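You operate a simulated robot arm through the tools that you are given. There is no shell and no other tool. Be economical: measure what you need, move in short steps, check, and stop when the job is done.

You run a simulated robot arm. Do the job below in one go: nothing can be reset, and whatever is moved stays where it is left.

## Task
Put the purple felt ply on the backing card on the top of the tacker table.

The check looks at the end state, three seconds after you hand in, the way a careful person would. Anything else that was tipped, shoved, dropped, spilled or broken makes it a failure.

## Robot
A 6-joint arm with a two-finger parallel gripper, fixed in place. Base frame: the origin is at the foot of the arm, x ahead of it, y to its left, z up; the work surface is at about z = 0.78. Units: m, rad, N and s.
With the tool pointing down near the work surface it reaches from about 0.26 to 0.68 m from the base axis. Its first joint turns from -1.152 to 1.152 rad. Payload 2.9 kg.
The TCP is the grasp point between the finger pads, 0.03 m short of the fingertips. In the tool frame z runs along the fingers and y along their closing line. Largest opening 0.11 m; finger width 0.02, thickness 0.01; the body of the gripper, 0.048 by 0.112 m, starts 0.055 m behind the TCP.
Orientation is that of the tool frame in the base frame, as a unit quaternion [x, y, z, w]. With the fingers straight down and closing along the base's y, the tool's x points along the base's -x, its y along +y and its z along -z.

## Interface
- The arm moves only by the tool step_arm. Its argument "rows" is a list of rows, each a list of 7 numbers: the shift along the base's x, y, z in cm, then the turn, a rotation vector about the base's x, y, z in rad, then the finger opening in cm, from 0 to 11. In form: [[x, y, z, rx, ry, rz, grip], ...]. A call has 1 to 10 rows; each row shifts and turns the commanded pose from where the row before left it. Rows are played at 5 a second. More than 0.05 m and 0.15 rad between two rows, or a gripper value outside its range, and nothing of the call is played. Where a pose cannot be reached the arm comes as near as it can. A force on the tool above 40 N (or 10 N above the force at the start of the call, whichever is more), or a blocked arm, ends the call early, and 0.2 s more pass. The fingers move at their own pace (about 0.108 m/s each) and stop on an object; they squeeze with about 20 N. The grip force told is the motor's: it shows also when the fingers shut on nothing. Time passes only in rows, and 0.2 s behind the last, so rows that do not move let the fingers close. It gives the time, the measured TCP pose, the force on the tool (base axes), the opening and the grip force at its end, in the units of the frame above (readings bear some noise).
- Cameras (640 x 400 px; columns grow to the right, rows downward): "scene" is fixed at [0.0938, 0.4299, 1.3972]; the picture's right is [-0.70, -0.71, 0.00], its down [-0.37, 0.37, -0.85] and it looks along [0.61, -0.60, -0.53] (base axes); focal length 318 px, centre (320, 200). "wrist" rides on the gripper at [-0.036, 0, -0.057] in the tool frame; the picture's right is [0.00, -1.00, 0.00], its down [0.97, 0.00, -0.24] and it looks along [0.24, 0.00, 0.97] (tool axes); focal length 218 px, centre (320, 200). There is no depth. A picture from a camera that has moved, and an enlarged one, comes with that camera's place and axes in the base frame and with its lens. The place of the scene camera against the robot may be out by one fixed shift of up to 0.018 m in any direction.
- get_image(camera): a new picture of that camera. It takes no simulated time.
- inspect(camera, box): a new picture of the part [left, top, right, bottom] of that camera's present view, enlarged. It takes no simulated time.
- close_job(): hands the job in; it is judged then, once.

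Go step by step. Nothing tells you positions but the pictures and the camera data: compare them with the known pose of the tool, close in by small moves and look again before you grip or let go. The budget is 90 turns and 42 pictures, counting those below and the enlarged ones. Unless the task says otherwise, let go and move clear before handing in, and close with one line.

The tools are called after ">>>" by a JSON object that holds its "method" and its "body". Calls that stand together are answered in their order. step_arm: Moves the arm, as the interface text tells. Its arguments: {"type":"object","properties":{"rows":{"type":"array","items":{"type":"array","items":{"type":"number"}}}},"required":["rows"]} The other tools are called the same way: get_image (camera) takes a picture; inspect (camera, box) takes an enlarged picture of a part of a camera's view; close_job () hands the job in.

At the start:

```text
time: 0.0
position: [0.3722, -0.0895, 1.0385]
tcp_rot: [0.0, 1.0, 0.0, 0.0]
ft_force: [0.5, 0.0, 0.1]
grip_width: 0.1099
grip_force: 0.0
```

scene: 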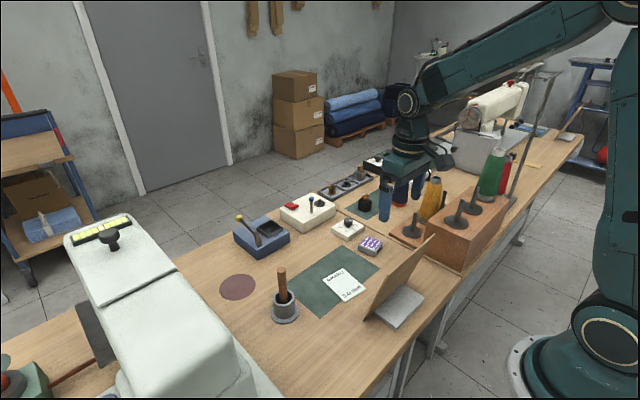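
wrist: 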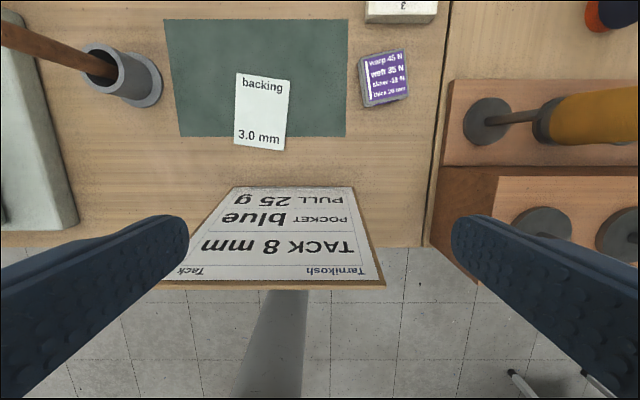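

I see a small purple printed piece right of a green mat and a white card marked "backing 3.0 mm" on that mat. I'll enlarge both views to be sure which is what.

>>> {"method": "inspect", "body": {"camera": "scene", "box": [220, 160, 460, 330]}}

>>> {"method": "inspect", "body": {"camera": "wrist", "box": [150, 0, 450, 190]}}

```text
2.35 times, centred on (340, 245) of scene
camera zoom: at [0.0938, 0.4299, 1.3972], right [-0.7, -0.71, 0.0], down [-0.37, 0.37, -0.85], along [0.61, -0.6, -0.53], focal length 749 px, centre (273, 94)
```

zoom: 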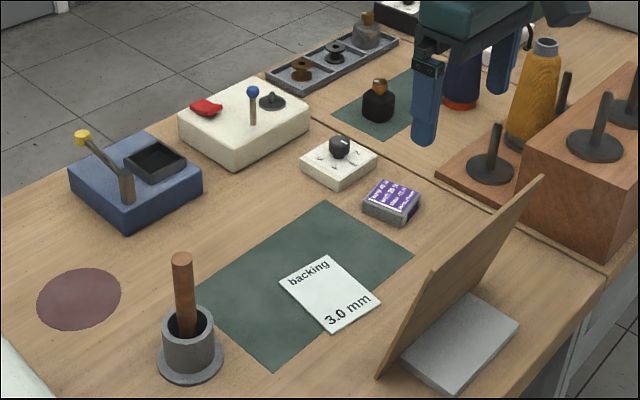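

```text
2.11 times, centred on (300, 95) of wrist
camera zoom: at [0.4065, -0.0899, 1.0958], right [0.0, -1.0, 0.0], down [-0.97, 0.0, 0.24], along [-0.24, 0.0, -0.97], focal length 460 px, centre (362, 421)
```

zoom: 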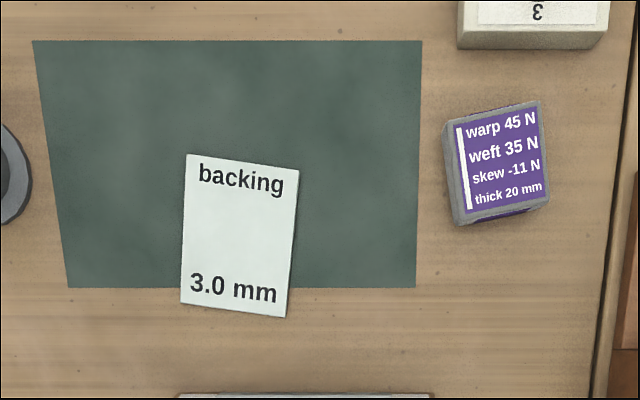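

The purple ply is the labelled block about 2 cm thick, near (0.489, -0.169), turned about +0.2 rad. The backing card is near (0.451, -0.012). I move above the block, turn with it, and look again.

>>> {"method": "step_arm", "body": {"rows": [[3, -2, -2.5, 0, 0, 0.05, 9], [3, -2, -2.5, 0, 0, 0.05, 9], [3, -2, -2.5, 0, 0, 0.05, 9], [2.7, -1.95, -2.5, 0, 0, 0.05, 9], [0, 0, 0, 0, 0, 0, 9]]}}

>>> {"method": "get_image", "body": {"camera": "wrist"}}

```text
time: 1.2
position: [0.4881, -0.1712, 0.9392]
tcp_rot: [-0.101, 0.995, 0.001, 0.0]
ft_force: [0.0, -0.1, 1.4]
grip_width: 0.0897
grip_force: 0.0
```

```text
37 pictures are left
camera wrist: at [0.5217, -0.1644, 0.9946], right [0.2, -0.98, 0.0], down [-0.95, -0.19, 0.24], along [-0.23, -0.05, -0.97], focal length 218 px, centre (320, 200)
```

wrist: 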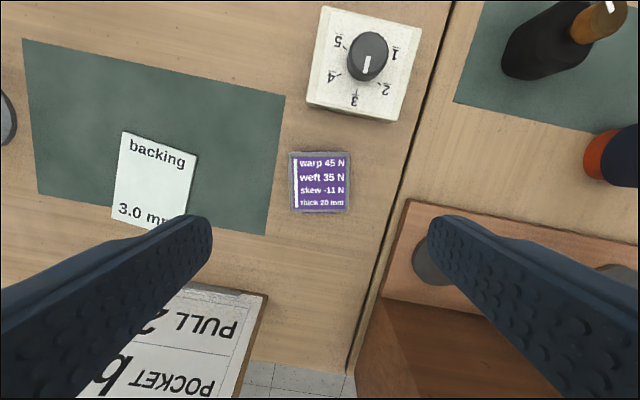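

The block is centred between the fingers and aligned, at about (0.494, -0.172), about 5 cm wide, with room to the tray. I descend most of the way and check.

>>> {"method": "step_arm", "body": {"rows": [[0.5, -0.1, -3, 0, 0, 0, 8.5], [0, 0, -3, 0, 0, 0, 8.5], [0, 0, -3, 0, 0, 0, 8.5], [0, 0, 0, 0, 0, 0, 8.5]]}}

>>> {"method": "get_image", "body": {"camera": "wrist"}}

>>> {"method": "inspect", "body": {"camera": "scene", "box": [300, 180, 460, 290]}}

```text
time: 2.2
position: [0.4938, -0.1717, 0.8482]
tcp_rot: [-0.099, 0.995, 0.0, -0.001]
ft_force: [0.7, 0.0, -0.4]
grip_width: 0.0851
grip_force: 0.0
```

```text
36 pictures are left
camera wrist: at [0.5274, -0.165, 0.9046], right [0.2, -0.98, 0.0], down [-0.95, -0.19, 0.24], along [-0.23, -0.05, -0.97], focal length 218 px, centre (320, 200)
```

wrist: 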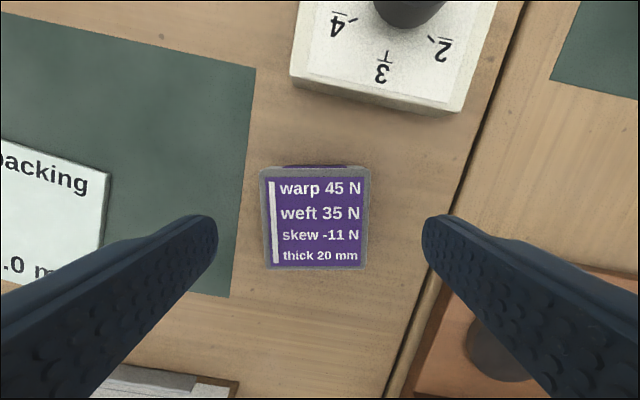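

```text
3.64 times, centred on (380, 235) of scene
camera zoom: at [0.0938, 0.4299, 1.3972], right [-0.7, -0.71, 0.0], down [-0.37, 0.37, -0.85], along [0.61, -0.6, -0.53], focal length 1158 px, centre (102, 73)
```

zoom: 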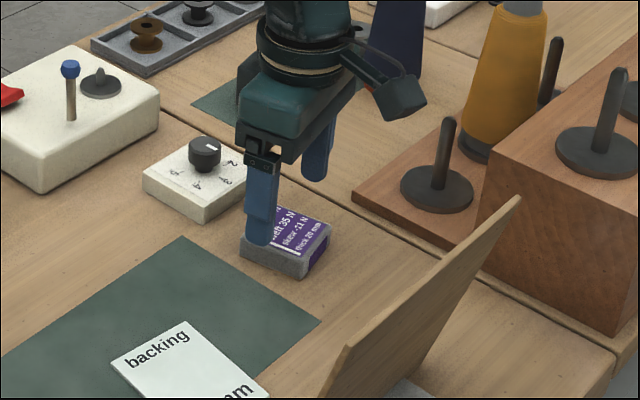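

Block remains centred at about (0.492, -0.170). I go down to TCP z ≈ 0.816 and close.

>>> {"method": "step_arm", "body": {"rows": [[-0.2, 0.1, -1.6, 0, 0, 0, 8.5], [0, 0, -1.6, 0, 0, 0, 8.5], [0, 0, 0, 0, 0, 0, 8.5], [0, 0, 0, 0, 0, 0, 6.5], [0, 0, 0, 0, 0, 0, 4.5], [0, 0, 0, 0, 0, 0, 4.5], [0, 0, 0, 0, 0, 0, 4.5]]}}

>>> {"method": "get_image", "body": {"camera": "wrist"}}

```text
time: 3.8
position: [0.4923, -0.1693, 0.8171]
tcp_rot: [-0.099, 0.995, 0.001, 0.0]
ft_force: [-0.1, 0.0, -0.6]
grip_width: 0.0552
grip_force: 20.5
```

```text
34 pictures are left
camera wrist: at [0.525, -0.1627, 0.872], right [0.2, -0.98, 0.0], down [-0.95, -0.19, 0.24], along [-0.24, -0.05, -0.97], focal length 218 px, centre (320, 200)
```

wrist: 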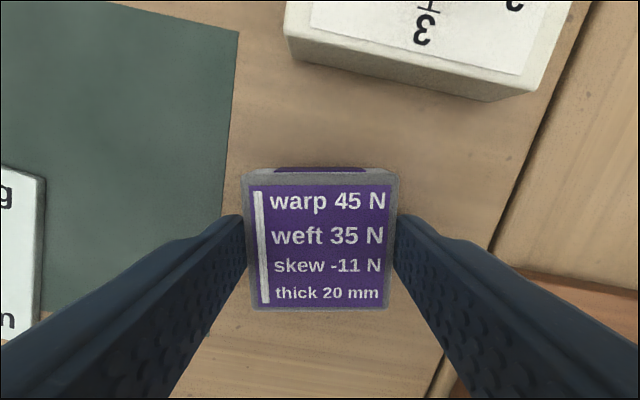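

The block is held (5.5 cm opening, 20 N). I lift it and carry it over the card, turning back toward the card's orientation.

>>> {"method": "step_arm", "body": {"rows": [[0, 0, 2, 0, 0, 0, 4.5], [0, 0, 3, 0, 0, 0, 4.5], [0, 0, 3, 0, 0, 0, 4.5], [-1, 3.9, 0, 0, 0, -0.07, 4.5], [-1, 3.9, 0, 0, 0, -0.07, 4.5], [-1, 3.9, 0, 0, 0, -0.07, 4.5], [-1, 3.9, 0, 0, 0, -0.07, 4.5], [0, 0, 0, 0, 0, 0, 4.5]]}}

>>> {"method": "get_image", "body": {"camera": "wrist"}}

>>> {"method": "get_image", "body": {"camera": "scene"}}

```text
time: 5.6
position: [0.451, -0.0124, 0.898]
tcp_rot: [0.041, 0.999, 0.0, 0.0]
ft_force: [-0.1, -0.1, -0.8]
grip_width: 0.0554
grip_force: 20.3
```

```text
33 pictures are left
camera wrist: at [0.4875, -0.0149, 0.9544], right [-0.08, -1.0, 0.0], down [-0.97, 0.08, 0.24], along [-0.24, 0.02, -0.97], focal length 218 px, centre (320, 200)
```

wrist: 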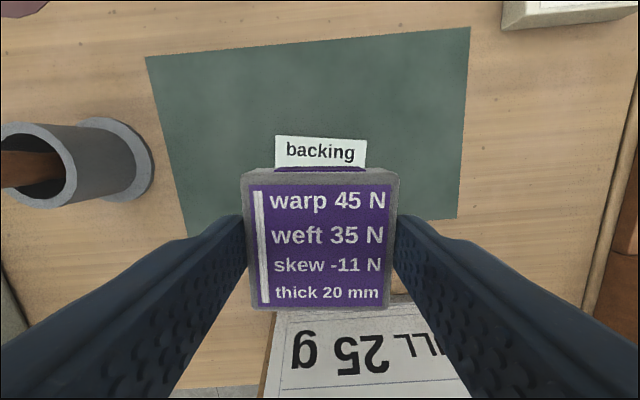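

```text
32 pictures are left
```

scene: 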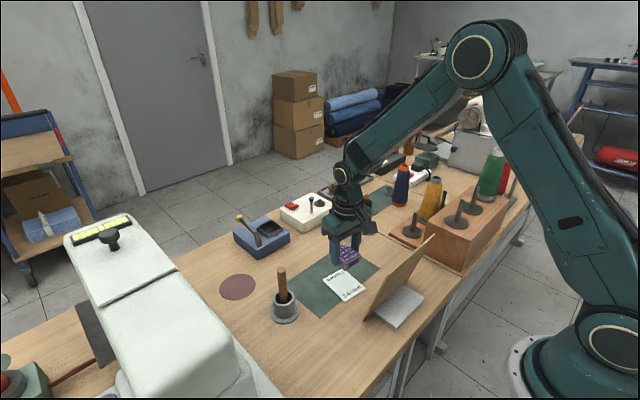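

Card centre works out at about (0.449, -0.011), turned about -0.13 rad; the block hangs right over it. I lower to just above the card with a final small turn.

>>> {"method": "step_arm", "body": {"rows": [[-0.2, 0.1, -2.5, 0, 0, -0.05, 4.5], [0, 0, -2.5, 0, 0, 0, 4.5], [0, 0, -1.8, 0, 0, 0, 4.5], [0, 0, 0, 0, 0, 0, 4.5]]}}

>>> {"method": "get_image", "body": {"camera": "wrist"}}

>>> {"method": "inspect", "body": {"camera": "scene", "box": [280, 220, 420, 320]}}

```text
time: 6.6
position: [0.4502, -0.0118, 0.8301]
tcp_rot: [0.066, 0.998, 0.0, 0.0]
ft_force: [-1.0, -0.5, -1.4]
grip_width: 0.0555
grip_force: 20.4
```

```text
31 pictures are left
camera wrist: at [0.4851, -0.0167, 0.8858], right [-0.13, -0.99, 0.0], down [-0.96, 0.13, 0.24], along [-0.24, 0.03, -0.97], focal length 218 px, centre (320, 200)
```

wrist: 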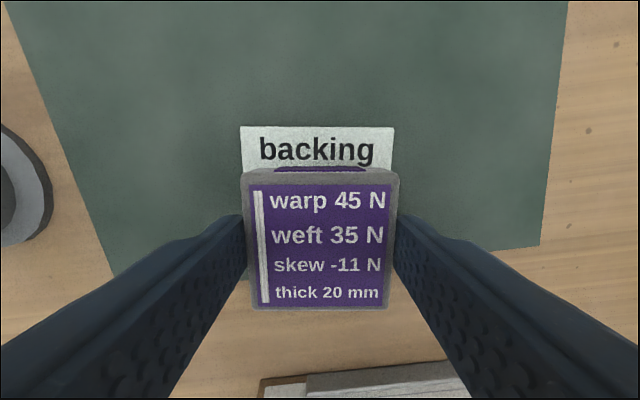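

```text
4.00 times, centred on (350, 270) of scene
camera zoom: at [0.0938, 0.4299, 1.3972], right [-0.7, -0.71, 0.0], down [-0.37, 0.37, -0.85], along [0.61, -0.6, -0.53], focal length 1274 px, centre (200, -80)
```

zoom: 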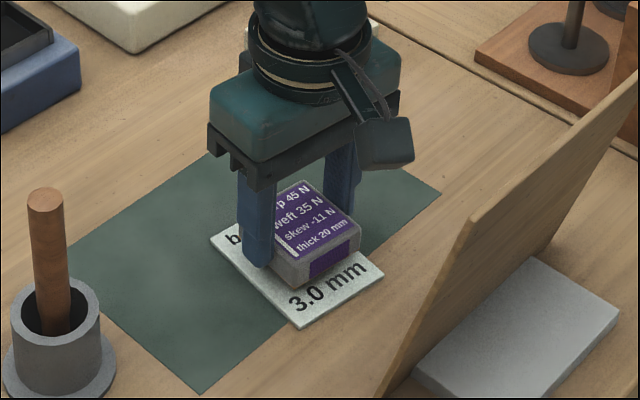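

The block is squarely over the card with about 1 cm to go. I lower in small steps until it touches.

>>> {"method": "step_arm", "body": {"rows": [[0, 0, -0.3, 0, 0, 0, 4.5], [0, 0, -0.3, 0, 0, 0, 4.5], [0, 0, -0.2, 0, 0, 0, 4.5], [0, 0, 0, 0, 0, 0, 4.5]]}}

>>> {"method": "inspect", "body": {"camera": "scene", "box": [310, 250, 390, 310]}}

```text
time: 7.6
position: [0.4491, -0.013, 0.8218]
tcp_rot: [0.066, 0.998, 0.001, 0.0]
ft_force: [-0.4, -1.1, -0.1]
grip_width: 0.0551
grip_force: 19.9
```

```text
6.67 times, centred on (350, 280) of scene
camera zoom: at [0.0938, 0.4299, 1.3972], right [-0.7, -0.71, 0.0], down [-0.37, 0.37, -0.85], along [0.61, -0.6, -0.53], focal length 2123 px, centre (120, -333)
```

zoom: 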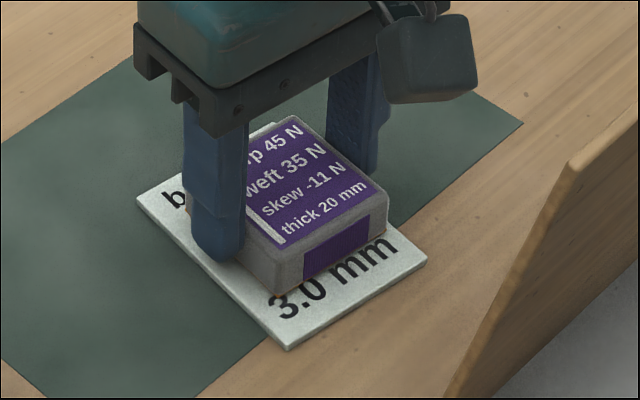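

Nearly touching, no load yet. I inch down 1 mm at a time, watching the force.

>>> {"method": "step_arm", "body": {"rows": [[0, 0, -0.1, 0, 0, 0, 4.5], [0, 0, -0.05, 0, 0, 0, 4.5], [0, 0, 0, 0, 0, 0, 4.5]]}}

```text
time: 8.4
position: [0.4514, -0.011, 0.8195]
tcp_rot: [0.066, 0.998, 0.0, 0.0]
ft_force: [0.0, -0.6, -1.0]
grip_width: 0.0552
grip_force: 19.9
```

>>> {"method": "step_arm", "body": {"rows": [[0, 0, -0.1, 0, 0, 0, 4.5], [0, 0, 0, 0, 0, 0, 4.5]]}}

```text
time: 9.0
position: [0.4497, -0.0123, 0.8204]
tcp_rot: [0.065, 0.998, 0.0, 0.0]
ft_force: [-1.7, 0.4, 10.3]
grip_width: 0.0553
grip_force: 20.1
```

The force jumped to about 10 N, so the block rests on the card. I open gently and rise straight up.

>>> {"method": "step_arm", "body": {"rows": [[0, 0, 0.05, 0, 0, 0, 5.6], [0, 0, 0, 0, 0, 0, 6.2], [0, 0, 0, 0, 0, 0, 7.5], [0, 0, 0, 0, 0, 0, 7.5], [0, 0, 1.5, 0, 0, 0, 7.5], [0, 0, 3, 0, 0, 0, 7.5], [0, 0, 4, 0, 0, 0, 7.5], [0, 0, 4, 0, 0, 0, 7.5], [0, 0, 0, 0, 0, 0, 7.5]]}}

>>> {"method": "get_image", "body": {"camera": "wrist"}}

>>> {"method": "inspect", "body": {"camera": "scene", "box": [220, 160, 460, 330]}}

```text
time: 11.0
position: [0.4491, -0.0121, 0.9454]
tcp_rot: [0.066, 0.998, 0.0, -0.001]
ft_force: [0.1, 0.7, 0.3]
grip_width: 0.0751
grip_force: 0.1
```

```text
28 pictures are left
camera wrist: at [0.485, -0.0164, 1.0013], right [-0.13, -0.99, 0.0], down [-0.96, 0.13, 0.24], along [-0.24, 0.03, -0.97], focal length 218 px, centre (320, 200)
```

wrist: 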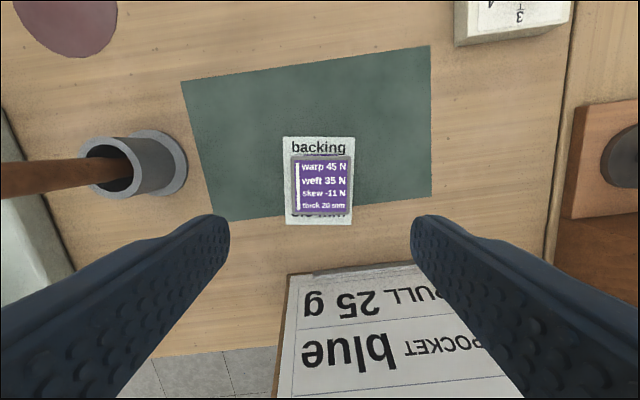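

```text
2.35 times, centred on (340, 245) of scene
camera zoom: at [0.0938, 0.4299, 1.3972], right [-0.7, -0.71, 0.0], down [-0.37, 0.37, -0.85], along [0.61, -0.6, -0.53], focal length 749 px, centre (273, 94)
```

zoom: 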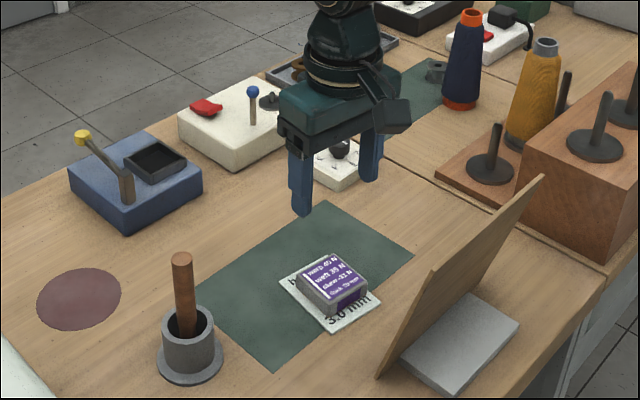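

The purple ply lies centred on the backing card, nothing else has moved, and the gripper is clear, so I hand in.

>>> {"method": "close_job", "body": {}}

```text
The job is handed in.
```

The purple felt ply is resting flat and centred on the backing card on the tacker table; the gripper is open and clear, and the job is handed in.
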